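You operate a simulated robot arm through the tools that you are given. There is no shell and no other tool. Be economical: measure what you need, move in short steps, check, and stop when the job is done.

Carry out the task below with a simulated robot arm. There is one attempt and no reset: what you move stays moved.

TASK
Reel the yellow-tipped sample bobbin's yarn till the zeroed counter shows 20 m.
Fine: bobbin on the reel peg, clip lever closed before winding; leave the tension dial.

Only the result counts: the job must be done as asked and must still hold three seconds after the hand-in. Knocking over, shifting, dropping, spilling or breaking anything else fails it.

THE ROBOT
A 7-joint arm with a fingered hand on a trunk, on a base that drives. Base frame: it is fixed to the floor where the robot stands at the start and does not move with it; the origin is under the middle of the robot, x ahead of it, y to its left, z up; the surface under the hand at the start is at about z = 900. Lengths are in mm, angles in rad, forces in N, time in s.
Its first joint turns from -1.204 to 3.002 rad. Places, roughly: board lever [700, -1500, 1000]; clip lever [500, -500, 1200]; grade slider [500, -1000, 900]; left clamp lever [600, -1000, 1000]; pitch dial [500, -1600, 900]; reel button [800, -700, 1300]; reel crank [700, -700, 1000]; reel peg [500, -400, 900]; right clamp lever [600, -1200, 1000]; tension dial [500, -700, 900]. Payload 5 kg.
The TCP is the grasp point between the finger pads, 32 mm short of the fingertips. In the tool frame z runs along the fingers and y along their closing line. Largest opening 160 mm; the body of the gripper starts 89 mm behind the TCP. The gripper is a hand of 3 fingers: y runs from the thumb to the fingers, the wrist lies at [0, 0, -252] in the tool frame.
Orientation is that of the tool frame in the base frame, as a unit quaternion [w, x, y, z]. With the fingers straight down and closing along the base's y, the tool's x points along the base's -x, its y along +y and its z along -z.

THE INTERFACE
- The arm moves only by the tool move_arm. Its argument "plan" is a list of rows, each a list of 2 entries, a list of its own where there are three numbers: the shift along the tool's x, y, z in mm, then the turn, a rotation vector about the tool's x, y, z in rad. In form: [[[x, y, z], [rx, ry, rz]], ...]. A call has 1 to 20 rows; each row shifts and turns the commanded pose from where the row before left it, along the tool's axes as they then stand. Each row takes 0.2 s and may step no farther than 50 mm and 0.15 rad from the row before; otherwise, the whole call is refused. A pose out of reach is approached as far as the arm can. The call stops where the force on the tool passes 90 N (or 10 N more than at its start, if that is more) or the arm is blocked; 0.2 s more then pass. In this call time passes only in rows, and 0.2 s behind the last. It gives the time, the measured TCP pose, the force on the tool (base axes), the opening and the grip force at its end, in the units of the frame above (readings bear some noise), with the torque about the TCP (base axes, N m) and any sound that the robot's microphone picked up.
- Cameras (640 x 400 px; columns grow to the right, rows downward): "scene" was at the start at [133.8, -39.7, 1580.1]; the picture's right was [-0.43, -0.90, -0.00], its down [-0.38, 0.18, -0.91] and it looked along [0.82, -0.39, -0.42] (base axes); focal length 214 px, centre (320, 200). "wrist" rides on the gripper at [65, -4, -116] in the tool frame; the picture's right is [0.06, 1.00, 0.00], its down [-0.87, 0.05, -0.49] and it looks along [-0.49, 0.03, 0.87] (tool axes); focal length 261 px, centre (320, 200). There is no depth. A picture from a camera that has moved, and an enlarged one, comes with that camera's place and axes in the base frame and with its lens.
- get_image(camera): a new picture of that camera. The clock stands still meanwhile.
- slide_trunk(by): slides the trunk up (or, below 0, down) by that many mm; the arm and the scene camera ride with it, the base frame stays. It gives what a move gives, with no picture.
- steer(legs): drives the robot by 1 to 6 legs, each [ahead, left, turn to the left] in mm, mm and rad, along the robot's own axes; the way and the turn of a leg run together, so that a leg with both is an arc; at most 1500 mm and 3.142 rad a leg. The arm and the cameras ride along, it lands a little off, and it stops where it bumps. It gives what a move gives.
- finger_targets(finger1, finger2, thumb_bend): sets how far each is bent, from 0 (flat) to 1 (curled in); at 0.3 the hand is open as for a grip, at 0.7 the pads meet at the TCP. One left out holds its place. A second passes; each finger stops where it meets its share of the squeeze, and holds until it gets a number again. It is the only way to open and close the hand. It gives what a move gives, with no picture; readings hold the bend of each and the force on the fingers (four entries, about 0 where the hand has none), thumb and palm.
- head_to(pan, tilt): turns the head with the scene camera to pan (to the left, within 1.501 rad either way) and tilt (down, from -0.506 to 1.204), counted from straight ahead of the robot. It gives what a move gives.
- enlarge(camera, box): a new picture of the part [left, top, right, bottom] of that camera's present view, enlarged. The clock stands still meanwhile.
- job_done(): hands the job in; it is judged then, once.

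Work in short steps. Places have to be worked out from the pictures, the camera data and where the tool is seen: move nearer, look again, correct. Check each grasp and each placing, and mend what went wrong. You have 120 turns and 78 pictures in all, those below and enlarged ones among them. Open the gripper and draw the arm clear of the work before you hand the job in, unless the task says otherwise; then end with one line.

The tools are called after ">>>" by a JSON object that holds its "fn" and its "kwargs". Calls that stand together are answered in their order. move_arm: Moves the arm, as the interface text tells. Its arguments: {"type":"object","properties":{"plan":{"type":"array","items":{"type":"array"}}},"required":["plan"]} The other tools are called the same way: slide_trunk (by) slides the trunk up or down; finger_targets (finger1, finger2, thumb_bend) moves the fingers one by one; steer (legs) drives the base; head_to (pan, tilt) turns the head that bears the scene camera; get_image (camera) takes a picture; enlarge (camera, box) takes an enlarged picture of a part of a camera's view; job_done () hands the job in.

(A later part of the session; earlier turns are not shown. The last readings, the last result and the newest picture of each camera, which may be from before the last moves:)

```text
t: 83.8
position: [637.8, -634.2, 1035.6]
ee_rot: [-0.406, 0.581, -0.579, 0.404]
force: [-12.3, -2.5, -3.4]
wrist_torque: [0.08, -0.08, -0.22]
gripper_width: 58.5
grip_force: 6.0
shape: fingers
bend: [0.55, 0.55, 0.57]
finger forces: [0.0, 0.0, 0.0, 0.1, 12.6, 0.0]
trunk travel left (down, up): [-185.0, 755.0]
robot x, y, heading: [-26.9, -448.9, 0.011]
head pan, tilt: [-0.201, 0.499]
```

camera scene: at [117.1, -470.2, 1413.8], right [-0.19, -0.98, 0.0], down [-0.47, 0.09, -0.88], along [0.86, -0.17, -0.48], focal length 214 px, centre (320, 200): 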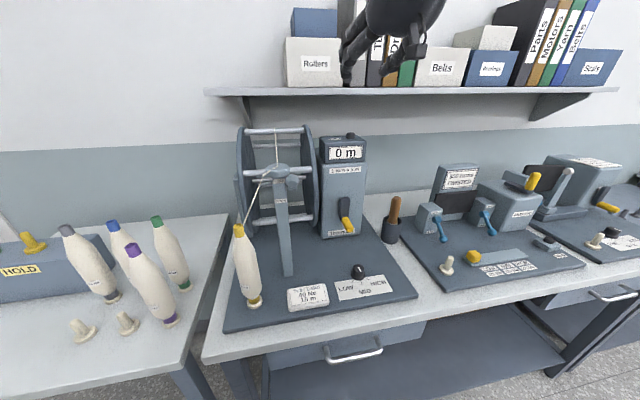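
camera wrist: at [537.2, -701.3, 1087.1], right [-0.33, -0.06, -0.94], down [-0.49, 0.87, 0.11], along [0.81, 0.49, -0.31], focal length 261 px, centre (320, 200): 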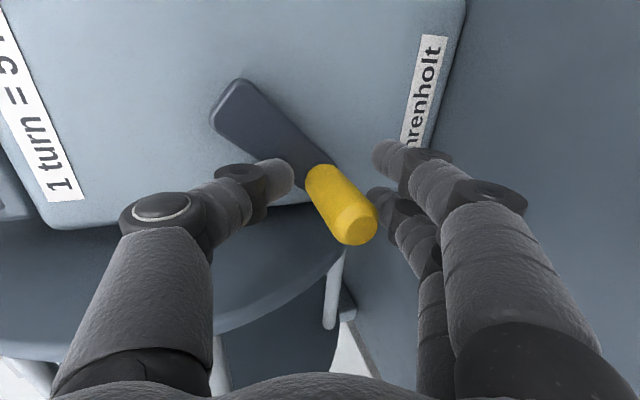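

Still a light thumb contact; I back off 5 mm more and close.

>>> {"fn": "move_arm", "kwargs": {"plan": [[[0, 1.0, -5], [0, 0, 0]]]}}

>>> {"fn": "finger_targets", "kwargs": {"finger1": 0.72, "finger2": 0.72, "thumb_bend": 0.72}}

>>> {"fn": "get_image", "kwargs": {"camera": "wrist"}}

```text
t: 84.2
position: [632.6, -635.0, 1036.9]
ee_rot: [-0.407, 0.58, -0.577, 0.405]
force: [1.1, -0.2, -0.4]
wrist_torque: [-0.02, 0.01, 0.03]
gripper_width: 70.6
grip_force: 0.1
shape: fingers
bend: [0.55, 0.55, 0.53]
finger forces: [0.0, 0.0, 0.0, 0.0, 0.0, 0.0]
trunk travel left (down, up): [-185.0, 755.0]
robot x, y, heading: [-19.2, -452.2, 0.01]
head pan, tilt: [-0.201, 0.499]
```

```text
t: 85.2
position: [631.7, -633.7, 1037.3]
ee_rot: [-0.408, 0.579, -0.578, 0.405]
force: [0.5, 3.7, -6.4]
wrist_torque: [0.16, 0.1, 0.08]
gripper_width: 28.9
grip_force: 6.6
shape: fingers
bend: [0.59, 0.72, 0.72]
finger forces: [8.6, 0.0, 0.0, 0.1, 4.1, 0.0]
trunk travel left (down, up): [-185.0, 755.0]
robot x, y, heading: [-22.6, -451.3, 0.013]
head pan, tilt: [-0.201, 0.499]
```

```text
15 pictures are left
camera wrist: at [525.3, -701.4, 1080.3], right [-0.34, -0.06, -0.94], down [-0.49, 0.87, 0.12], along [0.81, 0.5, -0.32], focal length 261 px, centre (320, 200)
```

wrist: 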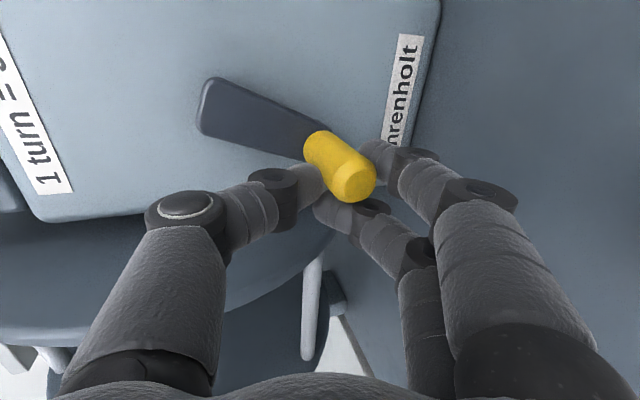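

The thumb pushed the handle back; it's now near the bottom at about (-639,1014). Near the bottom a vertical pinch is nearly radial, so I'll reopen, re-centre with an 11 mm offset and grip here.

>>> {"fn": "finger_targets", "kwargs": {"finger1": 0.55, "finger2": 0.55, "thumb_bend": 0.53}}

>>> {"fn": "move_arm", "kwargs": {"plan": [[[8, 8, 2.9], [0, 0, 0]], [[8, 8, 2.9], [0, 0, 0]]]}}

>>> {"fn": "get_image", "kwargs": {"camera": "wrist"}}

```text
t: 86.2
position: [632.6, -634.4, 1039.3]
ee_rot: [-0.408, 0.58, -0.577, 0.406]
force: [-0.9, -0.2, -0.3]
wrist_torque: [0.0, 0.01, -0.02]
gripper_width: 70.1
grip_force: 0.1
shape: fingers
bend: [0.55, 0.55, 0.53]
finger forces: [0.1, 0.0, 0.0, 0.0, 0.0, 0.0]
trunk travel left (down, up): [-185.0, 755.0]
robot x, y, heading: [-23.1, -453.8, 0.015]
head pan, tilt: [-0.201, 0.499]
```

```text
t: 86.8
position: [632.7, -648.6, 1019.1]
ee_rot: [-0.407, 0.58, -0.577, 0.405]
force: [-0.5, 0.4, 0.6]
wrist_torque: [0.01, 0.04, 0.01]
gripper_width: 70.7
grip_force: 0.0
shape: fingers
bend: [0.55, 0.55, 0.53]
finger forces: [0.0, 0.0, 0.1, 0.0, 0.0, 0.0]
trunk travel left (down, up): [-185.0, 755.0]
robot x, y, heading: [-22.4, -452.5, 0.014]
head pan, tilt: [-0.201, 0.499]
```

```text
14 pictures are left
camera wrist: at [525.3, -717.1, 1062.4], right [-0.34, -0.06, -0.94], down [-0.48, 0.87, 0.12], along [0.81, 0.49, -0.32], focal length 261 px, centre (320, 200)
```

wrist: 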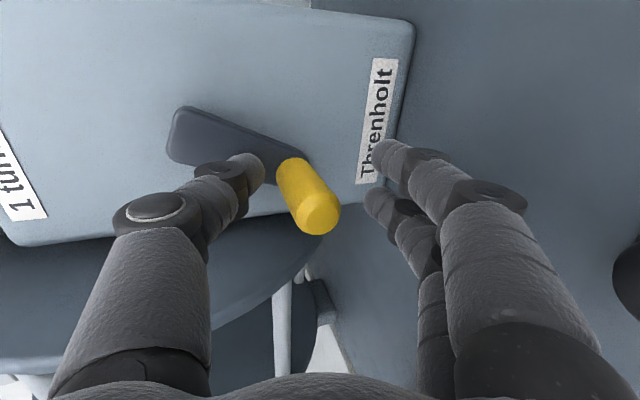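

Handle is at (-640,1016) with the hand offset about 9 mm. I raise 4 mm, then close all digits.

>>> {"fn": "move_arm", "kwargs": {"plan": [[[1, -3.8, -1.4], [0, 0, 0]]]}}

>>> {"fn": "finger_targets", "kwargs": {"finger1": 0.64, "finger2": 0.72, "thumb_bend": 0.72}}

>>> {"fn": "get_image", "kwargs": {"camera": "wrist"}}

```text
t: 87.2
position: [632.0, -650.7, 1024.1]
ee_rot: [-0.407, 0.58, -0.577, 0.406]
force: [-0.4, -0.1, 0.7]
wrist_torque: [0.01, 0.01, -0.02]
gripper_width: 70.4
grip_force: 0.1
shape: fingers
bend: [0.55, 0.55, 0.53]
finger forces: [0.0, 0.1, 0.0, 0.0, 0.0, 0.0]
trunk travel left (down, up): [-185.0, 755.0]
robot x, y, heading: [-22.6, -452.5, 0.009]
head pan, tilt: [-0.201, 0.499]
```

```text
t: 88.2
position: [631.6, -651.3, 1023.7]
ee_rot: [-0.408, 0.579, -0.578, 0.405]
force: [8.5, -3.6, 6.9]
wrist_torque: [0.04, -0.31, -0.21]
gripper_width: 33.6
grip_force: 11.0
shape: fingers
bend: [0.64, 0.68, 0.66]
finger forces: [0.0, 6.8, 0.0, 0.0, 14.8, 0.0]
trunk travel left (down, up): [-185.0, 755.0]
robot x, y, heading: [-24.6, -451.0, 0.008]
head pan, tilt: [-0.201, 0.499]
```

```text
13 pictures are left
camera wrist: at [525.3, -718.3, 1066.8], right [-0.34, -0.06, -0.94], down [-0.48, 0.87, 0.12], along [0.81, 0.49, -0.32], focal length 261 px, centre (320, 200)
```

wrist: 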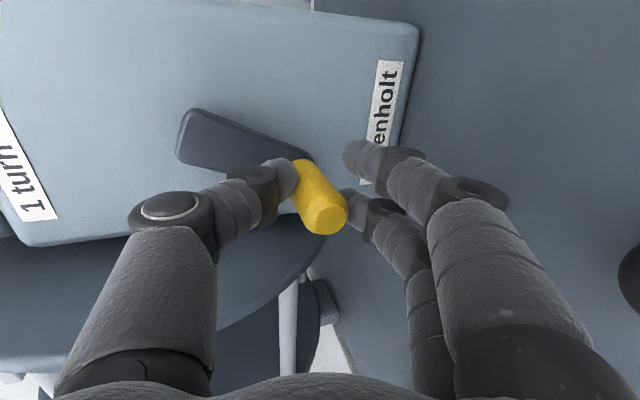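

The pinch is good: thumb above, finger2 below, finger1 alongside. Handle is at about 24°. I turn on two 15° steps and read the forces.

>>> {"fn": "move_arm", "kwargs": {"plan": [[[-13.8, -7.9, -2.9], [0, 0, 0]], [[-11.2, -11.1, -4.0], [0, 0, 0]]]}}

```text
t: 88.8
position: [631.9, -623.7, 1043.9]
ee_rot: [-0.407, 0.581, -0.577, 0.405]
force: [1.4, 5.1, -3.1]
wrist_torque: [0.1, 0.03, 0.11]
gripper_width: 29.6
grip_force: 4.5
shape: fingers
bend: [0.59, 0.72, 0.71]
finger forces: [4.2, 1.2, 0.0, 0.1, 3.2, 0.0]
trunk travel left (down, up): [-185.0, 755.0]
robot x, y, heading: [-23.0, -454.9, 0.011]
head pan, tilt: [-0.201, 0.499]
```

Digit readings changed (finger2 and thumb closed fully), so I check where the handle is.

>>> {"fn": "get_image", "kwargs": {"camera": "wrist"}}

```text
12 pictures are left
camera wrist: at [525.5, -690.8, 1087.4], right [-0.34, -0.06, -0.94], down [-0.49, 0.87, 0.12], along [0.81, 0.5, -0.33], focal length 261 px, centre (320, 200)
```

wrist: 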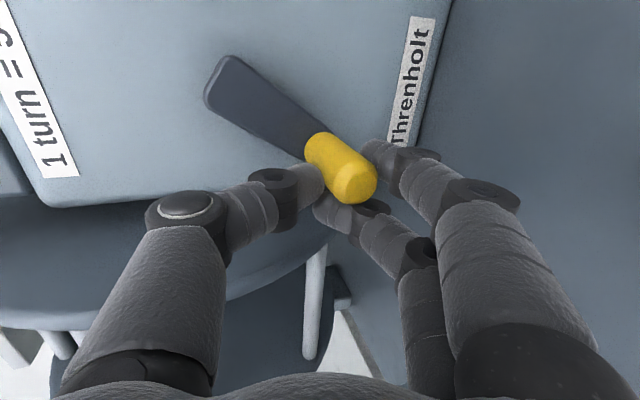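

The friction pinch won't hold reliably. A better way is to push the crank's flat arm near the hub from its trailing side with the closed fingertips, on a 45 mm circle about the hub. That needs no grip and stays clear of the disc. I withdraw and close the fist.

>>> {"fn": "move_arm", "kwargs": {"plan": [[[0, 10.2, -28.2], [0, 0, 0]], [[0, 10.2, -28.2], [0, 0, 0]]]}}

>>> {"fn": "finger_targets", "kwargs": {"finger1": 0.7, "finger2": 0.7, "thumb_bend": 0.7}}

>>> {"fn": "move_arm", "kwargs": {"plan": [[[31, 0, 0], [0, 0, 0]], [[31, 0, 0], [0, 0, 0]]]}}

>>> {"fn": "get_image", "kwargs": {"camera": "wrist"}}

```text
t: 89.4
position: [572.2, -624.1, 1044.1]
ee_rot: [-0.408, 0.58, -0.577, 0.405]
force: [0.5, 0.6, -0.5]
wrist_torque: [-0.03, 0.0, 0.01]
gripper_width: 20.1
grip_force: 0.1
shape: fingers
bend: [0.64, 0.72, 0.72]
finger forces: [0.0, 0.0, 0.0, 0.1, 0.0, 0.0]
trunk travel left (down, up): [-185.0, 755.0]
robot x, y, heading: [-24.6, -453.0, 0.009]
head pan, tilt: [-0.201, 0.499]
```

```text
t: 90.4
position: [571.8, -625.5, 1042.8]
ee_rot: [-0.407, 0.58, -0.577, 0.406]
force: [-0.1, 0.7, 0.0]
wrist_torque: [-0.01, -0.01, -0.02]
gripper_width: 12.3
grip_force: 0.1
shape: fingers
bend: [0.7, 0.7, 0.7]
finger forces: [0.0, 0.1, 0.1, 0.0, 0.0, 0.0]
trunk travel left (down, up): [-185.0, 755.0]
robot x, y, heading: [-24.9, -455.3, 0.009]
head pan, tilt: [-0.201, 0.499]
```

```text
t: 91.0
position: [573.0, -686.2, 1045.4]
ee_rot: [-0.409, 0.579, -0.577, 0.406]
force: [0.0, 0.5, 0.0]
wrist_torque: [0.0, 0.01, 0.0]
gripper_width: 12.5
grip_force: 0.0
shape: fingers
bend: [0.7, 0.7, 0.7]
finger forces: [0.0, 0.0, 0.0, 0.0, 0.0, 0.0]
trunk travel left (down, up): [-185.0, 755.0]
robot x, y, heading: [-23.5, -453.6, 0.01]
head pan, tilt: [-0.201, 0.499]
```

```text
11 pictures are left
camera wrist: at [465.8, -754.0, 1087.5], right [-0.34, -0.06, -0.94], down [-0.48, 0.87, 0.12], along [0.81, 0.49, -0.32], focal length 261 px, centre (320, 200)
```

wrist: 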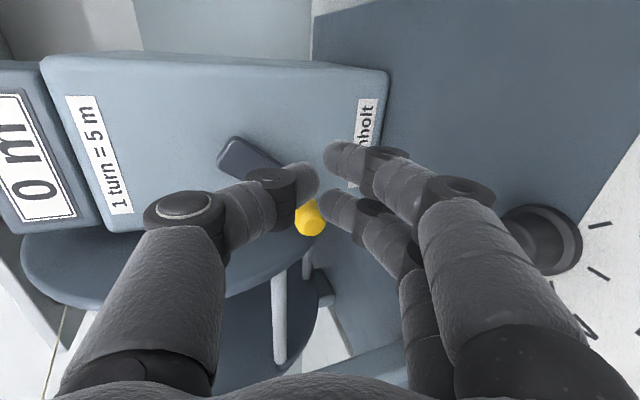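

Handle is at 33° as expected. The fist is lined up on the trailing side, so I advance to put the fingertips beside the arm.

>>> {"fn": "move_arm", "kwargs": {"plan": [[[0, -8.9, 24.4], [0, 0, 0]], [[0, -8.9, 24.4], [0, 0, 0]], [[0, -7, 19], [0, 0, 0]], [[0, -3, 8], [0, 0, 0]]]}}

```text
t: 92.0
position: [653.3, -689.2, 1044.4]
ee_rot: [-0.408, 0.58, -0.578, 0.404]
force: [-0.5, 0.4, -0.1]
wrist_torque: [0.0, -0.02, 0.0]
gripper_width: 12.5
grip_force: 0.1
shape: fingers
bend: [0.7, 0.7, 0.7]
finger forces: [0.0, 0.0, 0.0, 0.0, 0.0, 0.1]
trunk travel left (down, up): [-185.0, 755.0]
robot x, y, heading: [-21.9, -454.7, 0.009]
head pan, tilt: [-0.201, 0.499]
```

No contact yet. I nudge 4 mm deeper and begin the circular push with three small steps.

>>> {"fn": "move_arm", "kwargs": {"plan": [[[-15.8, -0.1, 4.3], [0, 0, 0]], [[-14.4, 0, 0], [0, 0, 0]], [[-13.7, -4.1, -1.5], [0, 0, 0]]]}}

>>> {"fn": "get_image", "kwargs": {"camera": "wrist"}}

```text
t: 92.8
position: [656.5, -640.7, 1048.8]
ee_rot: [-0.408, 0.58, -0.577, 0.405]
force: [-5.8, -0.3, -0.2]
wrist_torque: [-0.03, 0.0, 0.03]
gripper_width: 8.5
grip_force: 4.1
shape: fingers
bend: [0.7, 0.68, 0.72]
finger forces: [0.1, 1.5, 0.0, 0.0, 6.4, 0.1]
trunk travel left (down, up): [-185.0, 755.0]
robot x, y, heading: [-21.3, -453.4, 0.008]
head pan, tilt: [-0.201, 0.499]
```

```text
10 pictures are left
camera wrist: at [549.6, -708.7, 1090.4], right [-0.34, -0.06, -0.94], down [-0.49, 0.87, 0.12], along [0.81, 0.5, -0.32], focal length 261 px, centre (320, 200)
```

wrist: 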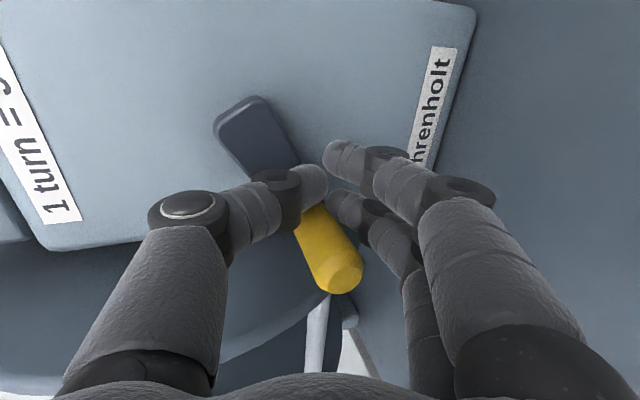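

It works: handle advanced from 33° to about 58°. I back off 3 mm axially and push on to the left side (φ=99°).

>>> {"fn": "move_arm", "kwargs": {"plan": [[[-11.6, -7, -5.7], [0, 0, 0]], [[-8.5, -10.9, -4], [0, 0, 0]], [[-4.4, -12.9, -4.7], [0, 0, 0]], [[0, -13.5, -4.9], [0, 0, 0]]]}}

>>> {"fn": "get_image", "kwargs": {"camera": "wrist"}}

```text
t: 93.8
position: [654.3, -627.1, 1096.5]
ee_rot: [0.408, -0.577, 0.58, -0.405]
force: [-4.5, -42.5, -1.0]
wrist_torque: [-0.11, 0.08, -0.81]
gripper_width: 10.9
grip_force: 22.0
shape: fingers
bend: [0.7, 0.67, 0.71]
finger forces: [0.0, 5.3, 0.1, 0.1, 38.8, 0.1]
trunk travel left (down, up): [-185.0, 755.0]
robot x, y, heading: [-22.5, -452.3, 0.007]
head pan, tilt: [-0.201, 0.499]
```

```text
9 pictures are left
camera wrist: at [546.7, -693.3, 1138.4], right [-0.34, -0.06, -0.94], down [-0.48, 0.87, 0.12], along [0.81, 0.49, -0.32], focal length 261 px, centre (320, 200)
```

wrist: 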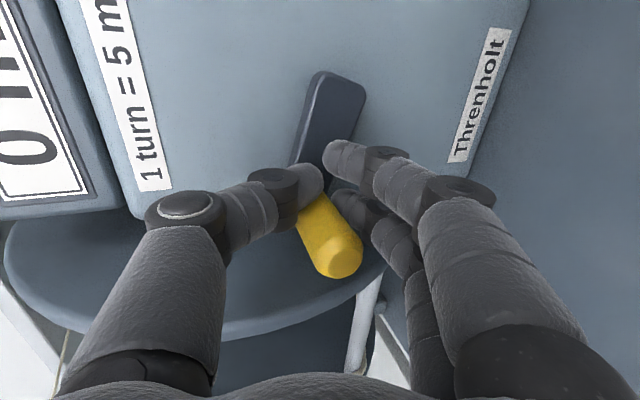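

Handle followed to about 102°, but the hand is now inside it and pressing it outward. I relieve that, drop back to trail below the handle, and push it up and over with the hand following on a roughly 52 mm radius, capped in y to stay off the disc.

>>> {"fn": "move_arm", "kwargs": {"plan": [[[12.4, 0, 0], [0, 0, 0]], [[0, 17.9, 6.5], [0, 0, 0]], [[-7, 15, 5.5], [0, 0, 0]], [[-7, -3.8, -1.4], [0, 0, 0]], [[-3, -11.3, -4.1], [0, 0, 0]], [[-1, -14.1, -5.1], [0, 0, 0]], [[1, -14.1, -5.1], [0, 0, 0]], [[3, -13.2, -4.8], [0, 0, 0]], [[7, -12.2, -4.4], [0, 0, 0]]]}}

>>> {"fn": "get_image", "kwargs": {"camera": "wrist"}}

```text
t: 95.8
position: [652.7, -634.0, 1137.0]
ee_rot: [0.408, -0.575, 0.581, -0.407]
force: [0.7, -37.5, 11.8]
wrist_torque: [-0.32, -0.4, -0.8]
gripper_width: 13.6
grip_force: 29.8
shape: fingers
bend: [0.7, 0.65, 0.7]
finger forces: [35.4, 8.8, 0.0, 0.0, 15.7, 0.1]
trunk travel left (down, up): [-185.0, 755.0]
robot x, y, heading: [-21.9, -450.3, 0.005]
head pan, tilt: [-0.201, 0.499]
```

```text
8 pictures are left
camera wrist: at [545.7, -700.6, 1179.0], right [-0.33, -0.05, -0.94], down [-0.48, 0.87, 0.12], along [0.81, 0.49, -0.32], focal length 261 px, centre (320, 200)
```

wrist: 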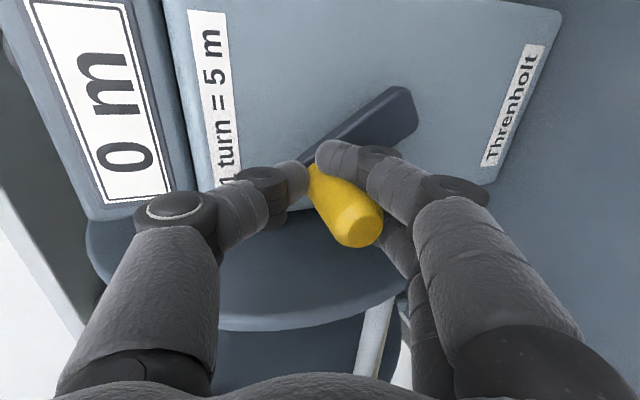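

Handle is at about 139° now. The hand must come around to its outer/below side to push it over the top. I withdraw 60 mm, shift to below-left of the handle, and check the pose before re-advancing.

>>> {"fn": "move_arm", "kwargs": {"plan": [[[0, 10.3, -28.2], [0, 0, 0]], [[0, 10.3, -28.2], [0, 0, 0]], [[-7, 24.9, 9.1], [0, 0, 0]], [[-7, 24.9, 9.1], [0, 0, 0]]]}}

```text
t: 96.8
position: [591.8, -612.0, 1079.9]
ee_rot: [-0.406, 0.58, -0.578, 0.405]
force: [-3.7, -0.9, 2.1]
wrist_torque: [0.01, -0.08, -0.01]
gripper_width: 14.1
grip_force: 1.8
shape: fingers
bend: [0.7, 0.7, 0.7]
finger forces: [0.0, 0.0, 0.0, 0.0, 3.6, 0.0]
trunk travel left (down, up): [-185.0, 755.0]
robot x, y, heading: [-18.6, -449.9, 0.004]
head pan, tilt: [-0.201, 0.499]
```

There is a light thumb contact I didn't expect, so I look.

>>> {"fn": "get_image", "kwargs": {"camera": "wrist"}}

```text
7 pictures are left
camera wrist: at [485.5, -678.6, 1122.3], right [-0.34, -0.06, -0.94], down [-0.48, 0.87, 0.12], along [0.81, 0.49, -0.33], focal length 261 px, centre (320, 200)
```

wrist: 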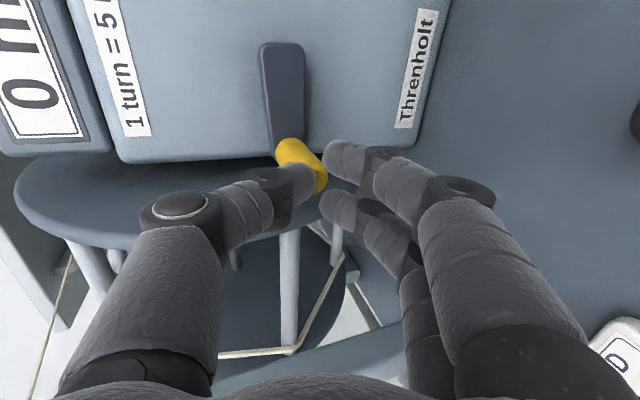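

The handle turns very lightly and was dragged back to about 76°. A better grip is to roll the hand 18° so the thumb and finger2 sit directly above and below the handle. Then nothing sticks out toward the disc and the pinch is straight. I back off, roll, and open.

>>> {"fn": "move_arm", "kwargs": {"plan": [[[0, 6.8, -18.8], [0, 0, 0]], [[0, 0, 0], [0, 0, -0.105]], [[0, 0, 0], [0, 0, -0.105]], [[0, 0, 0], [0, 0, -0.106]]]}}

>>> {"fn": "finger_targets", "kwargs": {"finger1": 0.5, "finger2": 0.54, "thumb_bend": 0.54}}

>>> {"fn": "get_image", "kwargs": {"camera": "wrist"}}

```text
t: 97.8
position: [573.2, -610.5, 1079.4]
ee_rot: [-0.338, 0.664, -0.478, 0.465]
force: [0.3, 0.1, -1.2]
wrist_torque: [0.01, -0.01, 0.01]
gripper_width: 12.4
grip_force: 0.1
shape: fingers
bend: [0.7, 0.7, 0.7]
finger forces: [0.0, 0.0, 0.0, 0.0, 0.1, 0.1]
trunk travel left (down, up): [-185.0, 755.0]
robot x, y, heading: [-24.3, -454.2, 0.012]
head pan, tilt: [-0.201, 0.499]
```

```text
t: 98.8
position: [573.2, -611.1, 1079.8]
ee_rot: [-0.338, 0.663, -0.479, 0.465]
force: [0.7, 0.2, -0.2]
wrist_torque: [-0.01, -0.02, 0.04]
gripper_width: 78.0
grip_force: 0.1
shape: fingers
bend: [0.5, 0.54, 0.54]
finger forces: [0.1, 0.0, 0.1, 0.1, 0.0, 0.0]
trunk travel left (down, up): [-185.0, 755.0]
robot x, y, heading: [-21.0, -453.0, 0.008]
head pan, tilt: [-0.201, 0.499]
```

```text
6 pictures are left
camera wrist: at [472.8, -673.7, 1142.6], right [-0.31, -0.37, -0.87], down [-0.57, 0.81, -0.14], along [0.76, 0.46, -0.47], focal length 261 px, centre (320, 200)
```

wrist: 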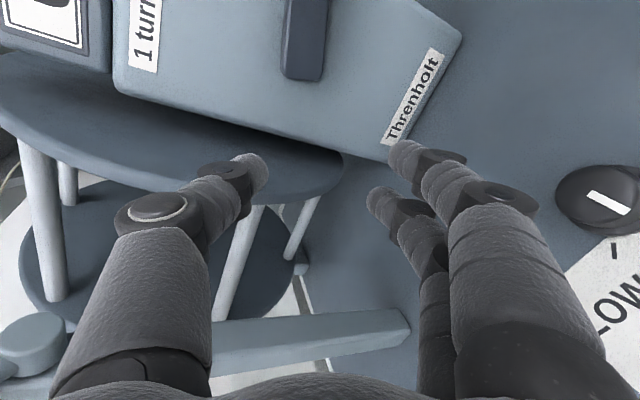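

The handle is no longer here: the crank has swung and the arm now points toward -y. I tilt the head up to see the counter and crank together.

>>> {"fn": "head_to", "kwargs": {"pan": -0.35, "tilt": 0.0}}

>>> {"fn": "enlarge", "kwargs": {"camera": "scene", "box": [200, 80, 440, 260]}}

```text
t: 99.8
position: [572.4, -610.4, 1080.8]
ee_rot: [-0.339, 0.664, -0.479, 0.464]
force: [0.7, -0.1, 0.0]
wrist_torque: [0.01, 0.0, 0.0]
gripper_width: 78.4
grip_force: 0.1
shape: fingers
bend: [0.5, 0.54, 0.54]
finger forces: [0.1, 0.0, 0.0, 0.0, 0.1, 0.0]
trunk travel left (down, up): [-185.0, 755.0]
robot x, y, heading: [-22.4, -454.3, 0.012]
head pan, tilt: [-0.351, 0.0]
```

```text
2.22 times, centred on (320, 170) of scene
camera zoom: at [112.5, -482.9, 1079.8], right [-0.33, -0.94, 0.0], down [0.0, 0.0, -1.0], along [0.94, -0.33, 0.0], focal length 477 px, centre (320, 267)
```

zoom: 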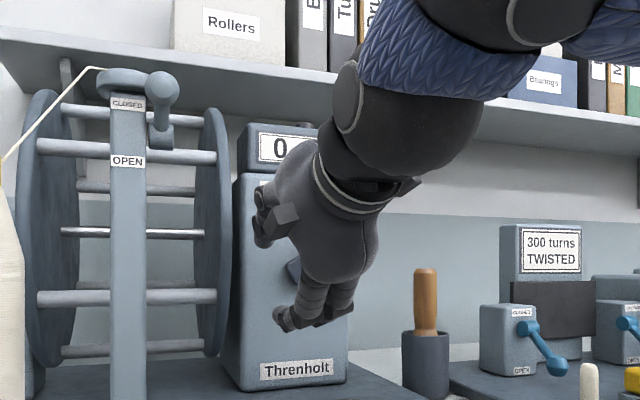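

Counter still shows 0 and the crank arm is behind the hand. I move the hand to the right, in front of the handle's likely place (-726,1077), and look.

>>> {"fn": "move_arm", "kwargs": {"plan": [[[38.5, 11.0, -7], [0, 0, 0]], [[39.5, 10.9, -0.7], [0, 0, 0]], [[39.5, 10.9, -0.7], [0, 0, 0]]]}}

>>> {"fn": "get_image", "kwargs": {"camera": "wrist"}}

```text
t: 100.6
position: [568.4, -732.0, 1087.8]
ee_rot: [-0.339, 0.664, -0.479, 0.464]
force: [0.2, 0.0, -0.3]
wrist_torque: [0.01, 0.0, 0.02]
gripper_width: 78.3
grip_force: 0.1
shape: fingers
bend: [0.5, 0.54, 0.54]
finger forces: [0.1, 0.0, 0.1, 0.0, 0.0, 0.0]
trunk travel left (down, up): [-185.0, 755.0]
robot x, y, heading: [-20.4, -455.9, 0.011]
head pan, tilt: [-0.351, 0.0]
```

```text
4 pictures are left
camera wrist: at [469.0, -794.4, 1150.1], right [-0.31, -0.37, -0.87], down [-0.58, 0.81, -0.14], along [0.76, 0.46, -0.47], focal length 261 px, centre (320, 200)
```

wrist: 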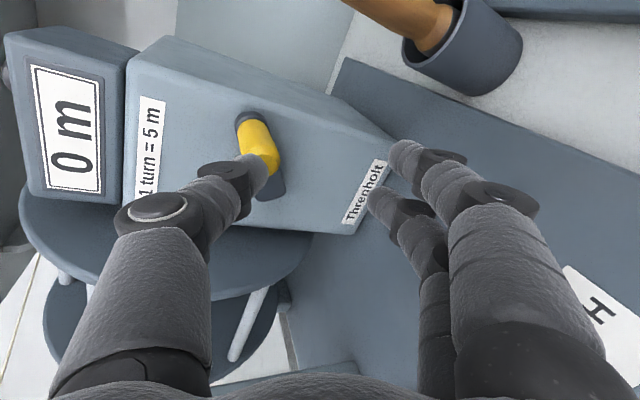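

Handle is at about (-724,1106), θ≈244°. With the rolled hand I line up (TCP y -731, z 1114), advance and pinch with thumb and finger2.

>>> {"fn": "move_arm", "kwargs": {"plan": [[[3.3, -11.8, -4.4], [0, 0, 0]], [[3.3, -11.8, -4.4], [0, 0, 0]], [[2.5, -7.8, 22.6], [0, 0, 0]], [[2.5, -7.8, 22.6], [0, 0, 0]], [[2.5, -7.8, 22.6], [0, 0, 0]]]}}

>>> {"fn": "finger_targets", "kwargs": {"finger1": 0.6, "finger2": 0.75, "thumb_bend": 0.75}}

```text
t: 101.8
position: [640.6, -731.0, 1113.4]
ee_rot: [-0.338, 0.663, -0.479, 0.465]
force: [0.5, -0.3, 0.6]
wrist_torque: [0.01, 0.0, 0.01]
gripper_width: 78.7
grip_force: 0.1
shape: fingers
bend: [0.5, 0.54, 0.54]
finger forces: [0.0, 0.0, 0.0, 0.0, 0.0, 0.0]
trunk travel left (down, up): [-185.0, 755.0]
robot x, y, heading: [-23.5, -451.1, 0.005]
head pan, tilt: [-0.351, 0.0]
```

```text
t: 102.8
position: [639.8, -730.3, 1113.6]
ee_rot: [-0.339, 0.663, -0.48, 0.463]
force: [8.1, -4.9, 0.5]
wrist_torque: [-0.04, -0.15, -0.2]
gripper_width: 35.9
grip_force: 12.1
shape: fingers
bend: [0.6, 0.66, 0.69]
finger forces: [0.1, 11.1, 0.0, 0.0, 12.7, 0.0]
trunk travel left (down, up): [-185.0, 755.0]
robot x, y, heading: [-23.8, -454.9, 0.007]
head pan, tilt: [-0.351, 0.0]
```

Balanced pinch (11 and 13 N). I turn on clockwise, four 15° steps first, and read the forces.

>>> {"fn": "move_arm", "kwargs": {"plan": [[[0.4, 15.5, 5.3], [0, 0, 0]], [[-3.8, 15.0, 5.6], [0, 0, 0]], [[-7.7, 13.4, 5.5], [0, 0, 0]], [[-11.3, 10.8, 5.0], [0, 0, 0]]]}}

```text
t: 103.8
position: [640.1, -723.9, 1051.2]
ee_rot: [-0.338, 0.664, -0.478, 0.465]
force: [-0.2, -0.2, 0.7]
wrist_torque: [0.0, -0.02, -0.01]
gripper_width: 23.1
grip_force: 0.1
shape: fingers
bend: [0.6, 0.71, 0.75]
finger forces: [0.0, 0.0, 0.0, 0.0, 0.0, 0.0]
trunk travel left (down, up): [-185.0, 755.0]
robot x, y, heading: [-20.9, -449.7, 0.006]
head pan, tilt: [-0.351, 0.0]
```

The handle slipped out again; a pinch on this light crank squirts it away. A more positive way is to straddle the flat arm at the hub, with the tool coaxial with the crank axis, and roll the wrist. That keeps the whole hand within 60 mm of the hub and clear of the disc. I withdraw, level the hand, centre on the hub and look.

>>> {"fn": "move_arm", "kwargs": {"plan": [[[-3.2, 9.75, -28.2], [0, 0, 0]], [[-3.2, 9.75, -28.2], [0, 0, 0]], [[-24.7, -20.9, -4.5], [0, 0, 0]], [[-24.7, -20.9, -4.5], [0, 0, 0]], [[0, 0, 0], [0.1105, 0.036, 0]], [[0, 0, 0], [0.1105, 0.036, 0]], [[0, 0, 0], [0.1105, 0.036, 0]]]}}

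>>> {"fn": "finger_targets", "kwargs": {"finger1": 0.5, "finger2": 0.5, "thumb_bend": 0.5}}

>>> {"fn": "get_image", "kwargs": {"camera": "wrist"}}

```text
t: 105.4
position: [588.4, -664.6, 1088.1]
ee_rot: [-0.417, 0.573, -0.413, 0.572]
force: [-0.3, 0.8, -0.6]
wrist_torque: [0.0, -0.01, -0.02]
gripper_width: 22.9
grip_force: 0.1
shape: fingers
bend: [0.6, 0.71, 0.75]
finger forces: [0.0, 0.0, 0.0, 0.2, 0.1, 0.0]
out of reach, approached as far as the arm can: row 7
trunk travel left (down, up): [-185.0, 755.0]
robot x, y, heading: [-20.6, -454.8, 0.009]
head pan, tilt: [-0.351, 0.0]
```

```text
t: 106.4
position: [589.9, -666.0, 1087.4]
ee_rot: [-0.415, 0.573, -0.415, 0.572]
force: [0.2, -0.3, 0.4]
wrist_torque: [0.04, 0.03, 0.01]
gripper_width: 86.8
grip_force: 0.0
shape: fingers
bend: [0.5, 0.5, 0.5]
finger forces: [0.0, 0.0, 0.1, 0.0, 0.0, 0.0]
trunk travel left (down, up): [-185.0, 755.0]
robot x, y, heading: [-24.9, -453.4, 0.007]
head pan, tilt: [-0.351, 0.0]
```

```text
3 pictures are left
camera wrist: at [474.2, -729.0, 1111.0], right [0.0, -0.37, -0.93], down [-0.49, 0.81, -0.32], along [0.87, 0.46, -0.18], focal length 261 px, centre (320, 200)
```

wrist: 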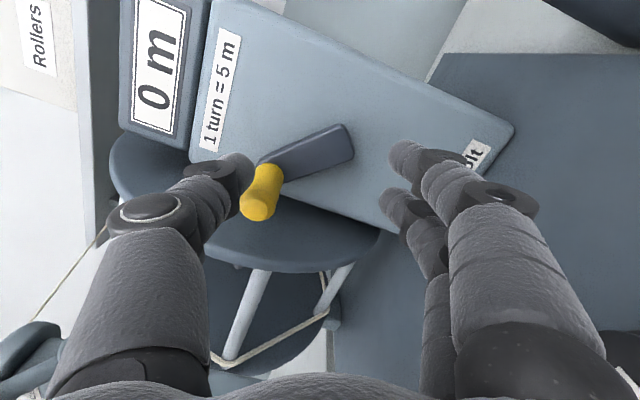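

The crank is at θ≈136° (handle at (-625,1118), hub (-665,1074)). I lower to the hub axis and roll negative to line up across the arm with the most room for a positive (clockwise) stroke.

>>> {"fn": "move_arm", "kwargs": {"plan": [[[-4.5, 12.2, 0], [0, 0, 0]], [[0, 0, 0], [0, 0, -0.15]], [[0, 0, 0], [0, 0, -0.15]], [[0, 0, 0], [0, 0, -0.15]], [[0, 0, 0], [0, 0, -0.15]], [[0, 0, 0], [0, 0, -0.15]], [[0, 0, 0], [0, 0, -0.15]], [[0, 0, 0], [0, 0, -0.15]], [[0, 0, 0], [0, 0, -0.15]], [[0, 0, 0], [0, 0, -0.15]], [[0, 0, 0], [0, 0, -0.15]], [[0, 0, 0], [0, 0, -0.15]], [[0, 0, 0], [0, 0, -0.15]], [[0, 0, 0], [0, 0, -0.15]], [[0, 0, 0], [0, 0, -0.08]]]}}

```text
t: 109.6
position: [595.8, -666.9, 1080.5]
ee_rot: [0.266, 0.653, 0.269, 0.656]
force: [0.7, -0.3, 1.2]
wrist_torque: [-0.04, 0.01, 0.02]
gripper_width: 87.2
grip_force: 0.1
shape: fingers
bend: [0.5, 0.5, 0.5]
finger forces: [0.0, 0.1, 0.1, 0.1, 0.1, 0.0]
out of reach, approached as far as the arm can: row 1
trunk travel left (down, up): [-185.0, 755.0]
robot x, y, heading: [-19.7, -451.9, 0.01]
head pan, tilt: [-0.351, 0.0]
```

Roll of -135° reached, so the range is at least 225°. The fingers now straddle the arm direction. I centre and advance toward the arm, checking contact.

>>> {"fn": "move_arm", "kwargs": {"plan": [[[-1.5, -2.8, 22], [0, 0, 0]], [[-1.4, -2.8, 22], [0, 0, 0]], [[0, 0, 14], [0, 0, 0]], [[0, 0, 8], [0, 0, 0]]]}}

```text
t: 110.6
position: [660.6, -662.8, 1076.0]
ee_rot: [0.265, 0.654, 0.268, 0.656]
force: [-0.4, 0.8, -0.3]
wrist_torque: [0.01, 0.04, 0.02]
gripper_width: 87.1
grip_force: 0.1
shape: fingers
bend: [0.5, 0.5, 0.5]
finger forces: [0.0, 0.1, 0.1, 0.0, 0.8, 0.0]
trunk travel left (down, up): [-185.0, 755.0]
robot x, y, heading: [-19.3, -453.7, 0.01]
head pan, tilt: [-0.351, 0.0]
```

No real contact yet; I go a little deeper in 4 mm steps.

>>> {"fn": "move_arm", "kwargs": {"plan": [[[0, 0, 4], [0, 0, 0]], [[0, 0, 4], [0, 0, 0]]]}}

```text
t: 111.2
position: [669.2, -661.0, 1076.5]
ee_rot: [0.265, 0.653, 0.268, 0.656]
force: [-0.5, 1.1, 0.7]
wrist_torque: [0.02, -0.03, 0.07]
gripper_width: 87.6
grip_force: 0.6
shape: fingers
bend: [0.5, 0.5, 0.5]
finger forces: [0.0, 0.0, 0.1, 0.0, 1.1, 0.0]
trunk travel left (down, up): [-185.0, 755.0]
robot x, y, heading: [-23.6, -451.3, 0.011]
head pan, tilt: [-0.351, 0.0]
```

Tips are at about x 700, beside the arm. I centre by 3 mm and close on the arm.

>>> {"fn": "move_arm", "kwargs": {"plan": [[[-3.5, 0.7, 0], [0, 0, 0]]]}}

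>>> {"fn": "finger_targets", "kwargs": {"finger1": 0.7, "finger2": 0.7, "thumb_bend": 0.7}}

```text
t: 111.6
position: [670.0, -665.3, 1072.8]
ee_rot: [0.265, 0.653, 0.269, 0.656]
force: [-0.2, 2.3, 1.5]
wrist_torque: [0.15, -0.01, 0.11]
gripper_width: 87.9
grip_force: 1.1
shape: fingers
bend: [0.5, 0.5, 0.5]
finger forces: [0.0, 0.0, 0.0, 0.0, 2.7, 0.0]
trunk travel left (down, up): [-185.0, 755.0]
robot x, y, heading: [-22.8, -456.2, 0.01]
head pan, tilt: [-0.351, 0.0]
```

```text
t: 112.6
position: [670.0, -662.8, 1073.9]
ee_rot: [0.265, 0.653, 0.269, 0.657]
force: [11.3, 21.8, 13.0]
wrist_torque: [-0.12, -0.26, 0.56]
gripper_width: 38.0
grip_force: 19.2
shape: fingers
bend: [0.65, 0.65, 0.65]
finger forces: [18.5, 4.8, 0.0, 0.0, 16.3, 0.1]
trunk travel left (down, up): [-185.0, 755.0]
robot x, y, heading: [-23.7, -453.9, 0.013]
head pan, tilt: [-0.351, 0.0]
```

The arm is held (all bends 0.65, both sides loaded). I try a small positive roll of 0.45 rad and read the torque.

>>> {"fn": "move_arm", "kwargs": {"plan": [[[2, 0, 0], [0, 0, 0.15]], [[0, 0, 0], [0, 0, 0.15]], [[0, 0, 0], [0, 0, 0.15]]]}}

>>> {"fn": "get_image", "kwargs": {"camera": "wrist"}}

```text
t: 113.4
position: [669.8, -663.3, 1075.8]
ee_rot: [0.111, 0.696, 0.114, 0.7]
force: [11.7, 18.1, 23.1]
wrist_torque: [1.11, -0.55, 0.43]
gripper_width: 36.7
grip_force: 26.5
shape: fingers
bend: [0.65, 0.65, 0.65]
finger forces: [4.6, 11.4, 0.0, 0.0, 36.6, 0.0]
trunk travel left (down, up): [-185.0, 755.0]
robot x, y, heading: [-21.8, -452.9, 0.007]
head pan, tilt: [-0.351, 0.0]
```

```text
2 pictures are left
camera wrist: at [553.2, -641.4, 1136.1], right [0.0, -0.93, 0.37], down [-0.49, -0.33, -0.81], along [0.87, -0.18, -0.45], focal length 261 px, centre (320, 200)
```

wrist: 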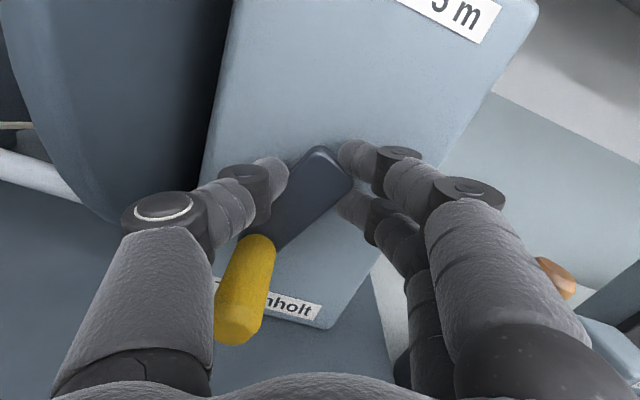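

The arm is gripped but about 33° skewed: handle near θ≈15°, tool at roll -108°. Positive roll first squares it up, then drives it clockwise. I roll on 2.1 rad and read.

>>> {"fn": "move_arm", "kwargs": {"plan": [[[0, 0, 0], [0, 0, 0.15]], [[0, 0, 0], [0, 0, 0.15]], [[0, 0, 0], [0, 0, 0.15]], [[0, 0, 0], [0, 0, 0.15]], [[0, 0, 0], [0, 0, 0.15]], [[0, 0, 0], [0, 0, 0.15]], [[0, 0, 0], [0, 0, 0.15]], [[0, 0, 0], [0, 0, 0.15]], [[0, 0, 0], [0, 0, 0.15]], [[0, 0, 0], [0, 0, 0.15]], [[0, 0, 0], [0, 0, 0.15]], [[0, 0, 0], [0, 0, 0.15]], [[0, 0, 0], [0, 0, 0.15]], [[0, 0, 0], [0, 0, 0.15]]]}}

```text
t: 116.4
position: [668.6, -666.4, 1073.7]
ee_rot: [0.551, -0.445, 0.549, -0.444]
force: [-4.5, -21.3, 0.8]
wrist_torque: [0.65, -0.07, -0.52]
gripper_width: 34.3
grip_force: 21.7
shape: fingers
bend: [0.66, 0.65, 0.66]
finger forces: [6.7, 10.1, 0.1, 0.0, 26.5, 0.0]
trunk travel left (down, up): [-185.0, 755.0]
robot x, y, heading: [-25.8, -451.5, 0.008]
head pan, tilt: [-0.351, 0.0]
```

It drives well: tool roll is now +12°, torque steady, arm slightly leading. The hand is being pushed toward the arm's short end, so I shift 8 mm toward the handle side and keep rolling, orbiting about the hub, to find the upper roll limit.

>>> {"fn": "move_arm", "kwargs": {"plan": [[[-4, 0, 0], [0, 0, 0]], [[-4, 0, 0], [0, 0, 0]], [[0.1, -1.2, 0], [0, 0, 0.15]], [[0.1, -1.2, 0], [0, 0, 0.15]], [[0.1, -1.2, 0], [0, 0, 0.15]], [[0.1, -1.2, 0], [0, 0, 0.15]], [[0.1, -1.2, 0], [0, 0, 0.15]], [[0.1, -1.2, 0], [0, 0, 0.15]], [[0.1, -1.2, 0], [0, 0, 0.15]], [[0.1, -1.2, 0], [0, 0, 0.15]], [[0.1, -1.2, 0], [0, 0, 0.15]], [[0.1, -1.2, 0], [0, 0, 0.15]], [[0.1, -1.2, 0], [0, 0, 0.15]], [[0.1, -1.2, 0], [0, 0, 0.15]]]}}

```text
t: 118.8
position: [671.3, -664.8, 1074.9]
ee_rot: [0.702, -0.017, 0.712, -0.012]
force: [-10.6, -4.7, -27.4]
wrist_torque: [1.06, 0.67, -0.19]
gripper_width: 38.3
grip_force: 27.5
shape: fingers
bend: [0.66, 0.66, 0.66]
finger forces: [7.4, 13.2, 0.1, 0.0, 34.8, 0.1]
trunk travel left (down, up): [-185.0, 755.0]
robot x, y, heading: [-24.6, -452.6, 0.011]
head pan, tilt: [-0.351, 0.0]
stopped in row 12: the force on the tool passed its limit at 91 N (the readings are from after the stop); the commanded pose is now the measured one
```

The roll stopped near +88° on the force limit; the crank should be near θ≈180–210°. I open, withdraw clear of the handle, roll back 155° and take one picture to check the arm and counter before regripping.

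>>> {"fn": "finger_targets", "kwargs": {"finger1": 0.5, "finger2": 0.5, "thumb_bend": 0.5}}

>>> {"fn": "move_arm", "kwargs": {"plan": [[[0, 0, -38], [0, 0, 0]], [[0, 0, -38], [0, 0, 0]], [[0, 0, 0], [0, 0, -0.15]], [[0, 0, 0], [0, 0, -0.15]], [[0, 0, 0], [0, 0, -0.15]], [[0, 0, 0], [0, 0, -0.15]], [[0, 0, 0], [0, 0, -0.15]], [[0, 0, 0], [0, 0, -0.15]], [[0, 0, 0], [0, 0, -0.15]], [[0, 0, 0], [0, 0, -0.15]], [[0, 0, 0], [0, 0, -0.15]], [[0, 0, 0], [0, 0, -0.15]], [[0, 0, 0], [0, 0, -0.15]], [[0, 0, 0], [0, 0, -0.15]], [[0, 0, 0], [0, 0, -0.15]], [[0, 0, 0], [0, 0, -0.15]], [[0, 0, 0], [0, 0, -0.15]], [[0, 0, 0], [0, 0, -0.15]], [[0, 0, 0], [0, 0, -0.15]], [[0, 0, 0], [0, 0, -0.15]]]}}

>>> {"fn": "get_image", "kwargs": {"camera": "wrist"}}

```text
t: 119.8
position: [669.2, -662.7, 1079.5]
ee_rot: [0.705, -0.017, 0.709, -0.012]
force: [-5.3, 0.4, 0.8]
wrist_torque: [-0.08, -0.07, -0.23]
gripper_width: 86.7
grip_force: 2.0
shape: fingers
bend: [0.5, 0.5, 0.5]
finger forces: [0.0, 0.1, 0.0, 0.0, 4.8, 0.0]
trunk travel left (down, up): [-185.0, 755.0]
robot x, y, heading: [-23.9, -456.4, 0.006]
head pan, tilt: [-0.351, 0.0]
```

```text
t: 124.0
position: [595.3, -663.0, 1077.9]
ee_rot: [-0.144, 0.697, -0.139, 0.688]
force: [0.0, -0.7, -0.5]
wrist_torque: [0.01, -0.01, -0.02]
gripper_width: 87.0
grip_force: 0.1
shape: fingers
bend: [0.5, 0.5, 0.5]
finger forces: [0.0, 0.0, 0.0, 0.1, 0.0, 0.0]
trunk travel left (down, up): [-185.0, 755.0]
robot x, y, heading: [-21.3, -454.1, 0.009]
head pan, tilt: [-0.351, 0.0]
```

```text
1 pictures are left
camera wrist: at [480.5, -687.8, 1140.9], right [0.0, -0.94, -0.33], down [-0.5, 0.28, -0.82], along [0.86, 0.17, -0.47], focal length 261 px, centre (320, 200)
```

wrist: 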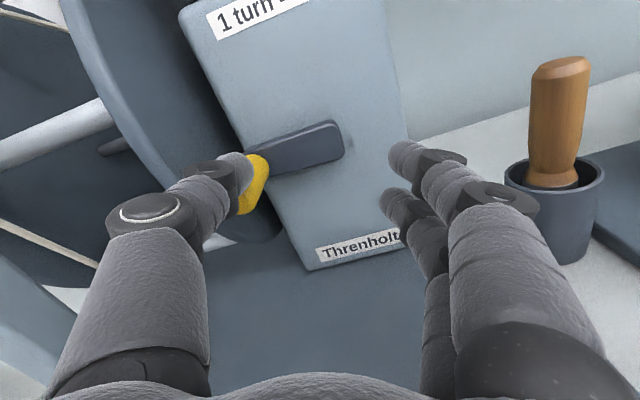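

The arm was at θ≈90° in that frame, probably still coasting: the reel has inertia and little friction. One picture is left, so I switch to a pusher that can't slip: closed fingertips reaching past the arm's front face, moving on a 38 mm circle round the hub, always behind the arm. I close, roll level and go to the bottom of the circle.

>>> {"fn": "finger_targets", "kwargs": {"finger1": 0.7, "finger2": 0.7, "thumb_bend": 0.7}}

>>> {"fn": "move_arm", "kwargs": {"plan": [[[0, 0, 5], [0, 0, 0.146]], [[0, 0, 0], [0, 0, 0.146]], [[0, 0, 0], [0, 0, 0.146]], [[0, 0, 0], [0, 0, 0.146]], [[0, 0, 0], [0, 0, 0.146]], [[0, 0, 0], [0, 0, 0.146]], [[0, 0, 0], [0, 0, 0.146]], [[0, 0, 0], [0, 0, 0.146]], [[0, 14, 0], [0, 0, 0]], [[0, 14, 0], [0, 0, 0]], [[2, 14, 0], [0, 0, 0]]]}}

```text
t: 125.0
position: [594.3, -663.4, 1079.8]
ee_rot: [-0.144, 0.697, -0.14, 0.689]
force: [-1.0, -0.9, 0.4]
wrist_torque: [-0.01, -0.02, 0.01]
gripper_width: 12.7
grip_force: 0.0
shape: fingers
bend: [0.7, 0.7, 0.7]
finger forces: [0.1, 0.0, 0.2, 0.1, 0.0, 0.0]
trunk travel left (down, up): [-185.0, 755.0]
robot x, y, heading: [-25.8, -453.6, 0.01]
head pan, tilt: [-0.351, 0.0]
```

```text
t: 127.4
position: [618.1, -662.9, 1054.2]
ee_rot: [-0.501, 0.504, -0.5, 0.495]
force: [0.2, 0.4, 0.7]
wrist_torque: [0.01, -0.01, -0.04]
gripper_width: 12.5
grip_force: 0.4
shape: fingers
bend: [0.7, 0.7, 0.7]
finger forces: [0.0, 0.5, 0.0, 0.0, 0.0, 0.0]
out of reach, approached as far as the arm can: row 9, 10, 11
trunk travel left (down, up): [-185.0, 755.0]
robot x, y, heading: [-25.7, -452.5, 0.01]
head pan, tilt: [-0.351, 0.0]
```

I'm at the arm's inner reach limit. I back the base 80 mm and lower the trunk 40 mm to give the arm room, then set the hand at (600,-663,1036).

>>> {"fn": "steer", "kwargs": {"legs": [[-80, 0, 0]]}}

>>> {"fn": "slide_trunk", "kwargs": {"by": -40}}

>>> {"fn": "move_arm", "kwargs": {"plan": [[[0, -11, 20], [0, 0, 0]], [[0, -11, 20], [0, 0, 0]]]}}

```text
t: 128.4
position: [538.2, -663.3, 1053.1]
ee_rot: [-0.501, 0.503, -0.5, 0.496]
force: [0.7, -0.7, 0.7]
wrist_torque: [-0.02, 0.03, -0.02]
gripper_width: 12.6
grip_force: 0.1
shape: fingers
bend: [0.7, 0.7, 0.7]
finger forces: [0.0, 0.1, 0.0, 0.0, 0.0, 0.0]
trunk travel left (down, up): [-185.0, 755.0]
robot x, y, heading: [-102.2, -456.9, 0.014]
head pan, tilt: [-0.351, 0.0]
```

```text
t: 129.3
position: [536.9, -665.4, 1012.7]
ee_rot: [-0.501, 0.504, -0.5, 0.496]
force: [0.1, 0.6, -0.4]
wrist_torque: [0.02, 0.02, 0.01]
gripper_width: 12.3
grip_force: 0.0
shape: fingers
bend: [0.7, 0.7, 0.7]
finger forces: [0.0, 0.0, 0.0, 0.1, 0.1, 0.0]
trunk travel left (down, up): [-145.0, 795.0]
robot x, y, heading: [-103.8, -455.9, 0.012]
head pan, tilt: [-0.351, 0.0]
```

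```text
t: 129.9
position: [578.7, -663.8, 1033.8]
ee_rot: [-0.5, 0.504, -0.501, 0.496]
force: [-0.7, 0.8, -0.5]
wrist_torque: [0.02, -0.01, 0.0]
gripper_width: 12.5
grip_force: 0.3
shape: fingers
bend: [0.7, 0.7, 0.7]
finger forces: [0.1, 0.0, 0.0, 0.1, 0.0, 0.1]
trunk travel left (down, up): [-145.0, 795.0]
robot x, y, heading: [-101.9, -452.8, 0.012]
head pan, tilt: [-0.351, 0.0]
```

Now I advance along x toward 668 at the bottom of the circle, feeling for any contact.

>>> {"fn": "move_arm", "kwargs": {"plan": [[[0, -1, 20], [0, 0, 0]], [[0, -1, 20], [0, 0, 0]], [[0, 0, 15], [0, 0, 0]], [[0, 0, 12], [0, 0, 0]], [[0, 0, 12], [0, 0, 0]], [[0, 0, 9], [0, 0, 0]]]}}

```text
t: 131.3
position: [659.1, -664.2, 1041.7]
ee_rot: [0.503, -0.502, 0.496, -0.498]
force: [-78.7, 0.0, -0.3]
wrist_torque: [-0.09, -0.06, 0.74]
gripper_width: 9.1
grip_force: 39.0
shape: fingers
bend: [0.7, 0.73, 0.72]
finger forces: [0.0, 33.2, 0.0, 0.1, 45.2, 0.0]
trunk travel left (down, up): [-145.0, 795.0]
robot x, y, heading: [-105.8, -453.5, 0.008]
head pan, tilt: [-0.351, 0.0]
```

The tips met the arm's front face (x≈691): the arm is near the bottom, slightly toward +y (θ≈25°). I back off 35, shift to its trailing side at (-697,1046), and advance again.

>>> {"fn": "move_arm", "kwargs": {"plan": [[[0, 0, -25], [0, 0, 0]], [[0, 0, -20], [0, 0, 0]], [[17, -3, 0], [0, 0, 0]], [[17, -3, 0], [0, 0, 0]], [[0, 0, 20], [0, 0, 0]], [[0, 0, 12], [0, 0, 0]], [[0, 0, 12], [0, 0, 0]], [[0, 0, 8], [0, 0, 0]]]}}

```text
t: 133.1
position: [672.5, -698.6, 1041.0]
ee_rot: [-0.499, 0.504, -0.501, 0.496]
force: [0.2, -0.5, -0.6]
wrist_torque: [-0.01, 0.01, -0.01]
gripper_width: 12.5
grip_force: 0.1
shape: fingers
bend: [0.7, 0.7, 0.7]
finger forces: [0.0, 0.0, 0.1, 0.0, 0.1, 0.0]
trunk travel left (down, up): [-145.0, 795.0]
robot x, y, heading: [-104.1, -453.8, 0.013]
head pan, tilt: [-0.351, 0.0]
```

No contact, and the tips are past the arm face (TCP x 672). I begin the circular push slowly, first to φ=50°.

>>> {"fn": "move_arm", "kwargs": {"plan": [[[-7.9, -2.4, 0], [0, 0, 0]], [[-5.7, 4, 0], [0, 0, 0]], [[-6.3, 3, 0], [0, 0, 0]], [[-6.8, 1.8, 0], [0, 0, 0]], [[-6.9, 0.6, 0], [0, 0, 0]], [[-6.9, -0.6, 0], [0, 0, 0]], [[-6.8, -1.8, 0], [0, 0, 0]], [[-6.3, -3, 0], [0, 0, 0]], [[-5.7, -4, 0], [0, 0, 0]], [[-4.9, -4.9, 0], [0, 0, 0]]]}}

```text
t: 135.3
position: [672.3, -636.8, 1047.9]
ee_rot: [-0.5, 0.503, -0.502, 0.496]
force: [-4.4, -11.7, -6.5]
wrist_torque: [0.67, -0.41, 0.48]
gripper_width: 9.8
grip_force: 7.4
shape: fingers
bend: [0.7, 0.7, 0.71]
finger forces: [0.0, 0.0, 0.0, 0.1, 14.6, 0.0]
trunk travel left (down, up): [-145.0, 795.0]
robot x, y, heading: [-103.0, -452.9, 0.004]
head pan, tilt: [-0.351, 0.0]
```

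Solid contact: the thumb shows 15 N opposing the motion, so the arm is being pushed. I continue to φ=140°.

>>> {"fn": "move_arm", "kwargs": {"plan": [[[-4, -5.7, 0], [0, 0, 0]], [[-3, -6.3, 0], [0, 0, 0]], [[-1.8, -6.8, 0], [0, 0, 0]], [[-0.6, -6.9, 0], [0, 0, 0]], [[0.6, -6.9, 0], [0, 0, 0]], [[1.8, -6.8, 0], [0, 0, 0]], [[3, -6.3, 0], [0, 0, 0]], [[4, -5.7, 0], [0, 0, 0]], [[4.9, -4.9, 0], [0, 0, 0]]]}}

```text
t: 137.3
position: [673.0, -647.4, 1110.3]
ee_rot: [0.499, -0.499, 0.503, -0.499]
force: [-10.8, 1.8, 9.0]
wrist_torque: [-0.06, 0.07, 0.11]
gripper_width: 5.0
grip_force: 7.0
shape: fingers
bend: [0.72, 0.7, 0.7]
finger forces: [14.1, 0.0, 0.1, 0.0, 0.1, 0.0]
trunk travel left (down, up): [-145.0, 795.0]
robot x, y, heading: [-101.2, -453.4, 0.009]
head pan, tilt: [-0.351, 0.0]
```

Pushing continues, with finger1 against the arm near the hub. I carry on over the top to φ=230°.

>>> {"fn": "move_arm", "kwargs": {"plan": [[[3.9, -5, 0], [0, 0, 0]], [[6.8, -1.8, 0], [0, 0, 0]], [[6.9, -0.6, 0], [0, 0, 0]], [[6.9, 0.6, 0], [0, 0, 0]], [[6.8, 1.8, 0], [0, 0, 0]], [[6.3, 3, 0], [0, 0, 0]], [[5.7, 4, 0], [0, 0, 0]], [[4.9, 4.9, 0], [0, 0, 0]]]}}

```text
t: 139.1
position: [672.1, -689.0, 1101.4]
ee_rot: [-0.501, 0.503, -0.5, 0.496]
force: [-17.7, -2.1, 10.2]
wrist_torque: [0.16, 0.03, 0.22]
gripper_width: 14.0
grip_force: 11.8
shape: fingers
bend: [0.7, 0.73, 0.7]
finger forces: [0.0, 24.2, 0.0, 0.0, 0.0, 0.0]
trunk travel left (down, up): [-145.0, 795.0]
robot x, y, heading: [-101.3, -455.5, 0.01]
head pan, tilt: [-0.351, 0.0]
```

Finger2 is pressing down on the arm's upper edge (arm pointing right). I increase the radius slightly to stay off the hub and push on down the right side to the bottom, keeping z≥1034 for the dial.

>>> {"fn": "move_arm", "kwargs": {"plan": [[[7, 2.7, -1], [0, 0, 0]], [[7, 2.7, 0], [0, 0, 0]], [[3.3, 6.9, 0], [0, 0, 0]], [[2, 7.5, 0], [0, 0, 0]], [[0.7, 7.6, 0], [0, 0, 0]], [[-0.7, 7.6, 0], [0, 0, 0]], [[-2, 7.5, 0], [0, 0, 0]], [[-3.3, 6.9, 0], [0, 0, 0]], [[-4.4, 6.3, 0], [0, 0, 0]], [[-5.4, 5.4, 0], [0, 0, 0]]]}}

```text
t: 141.3
position: [670.8, -689.2, 1037.9]
ee_rot: [-0.5, 0.504, -0.5, 0.495]
force: [-0.2, -1.1, -0.2]
wrist_torque: [0.03, 0.0, -0.01]
gripper_width: 12.1
grip_force: 0.0
shape: fingers
bend: [0.7, 0.7, 0.7]
finger forces: [0.0, 0.0, 0.0, 0.1, 0.1, 0.0]
trunk travel left (down, up): [-145.0, 795.0]
robot x, y, heading: [-103.8, -455.4, 0.015]
head pan, tilt: [-0.351, 0.0]
```

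No load now, so the arm ran slightly ahead. I continue through the bottom to φ=50°, expecting to meet the arm.

>>> {"fn": "move_arm", "kwargs": {"plan": [[[-5.1, 0.8, 0], [0, 0, 0]], [[-5.2, 0.8, 0], [0, 0, 0]], [[-6.8, 1, 0], [0, 0, 0]], [[-6.9, 0.3, 0], [0, 0, 0]], [[-6.9, -0.6, 0], [0, 0, 0]], [[-6.8, -1.8, 0], [0, 0, 0]], [[-6.3, -3, 0], [0, 0, 0]], [[-5.7, -4, 0], [0, 0, 0]], [[-4.9, -4.9, 0], [0, 0, 0]]]}}

```text
t: 143.3
position: [670.8, -633.0, 1049.5]
ee_rot: [-0.502, 0.504, -0.499, 0.495]
force: [-9.4, 4.0, -5.6]
wrist_torque: [-0.05, -0.01, 0.02]
gripper_width: 6.4
grip_force: 5.6
shape: fingers
bend: [0.7, 0.7, 0.75]
finger forces: [0.0, 0.1, 0.0, 0.0, 11.3, 0.0]
trunk travel left (down, up): [-145.0, 795.0]
robot x, y, heading: [-109.0, -455.6, 0.013]
head pan, tilt: [-0.351, 0.0]
```

Contact with the arm again at the same place, so about one lap is done. I push up the left side and over the top to φ≈180°, where the wrist camera can see the counter.

>>> {"fn": "move_arm", "kwargs": {"plan": [[[-3, -5.5, 1], [0, 0, 0]], [[-2, -6.3, 1], [0, 0, 0]], [[-1.8, -6.8, 0], [0, 0, 0]], [[-0.6, -6.9, 0], [0, 0, 0]], [[0.6, -6.9, 0], [0, 0, 0]], [[1.8, -6.8, 0], [0, 0, 0]], [[3, -6.3, 0], [0, 0, 0]], [[4, -5.7, 0], [0, 0, 0]], [[4.9, -4.9, 0], [0, 0, 0]], [[5.7, -5, 0], [0, 0, 0]], [[6.3, -4, 0], [0, 0, 0]]]}}

```text
t: 145.6
position: [671.8, -633.7, 1107.7]
ee_rot: [-0.503, 0.511, -0.495, 0.49]
force: [-31.8, 16.4, -29.2]
wrist_torque: [1.24, 1.37, 0.62]
gripper_width: 32.5
grip_force: 44.3
shape: fingers
bend: [0.61, 0.62, 0.81]
finger forces: [20.8, 18.2, 0.0, 0.0, 50.8, 0.0]
trunk travel left (down, up): [-145.0, 795.0]
robot x, y, heading: [-104.8, -449.0, 0.014]
head pan, tilt: [-0.351, 0.0]
stopped in row 11: the force on the tool passed its limit at 95 N (the readings are from after the stop); the commanded pose is now the measured one
```

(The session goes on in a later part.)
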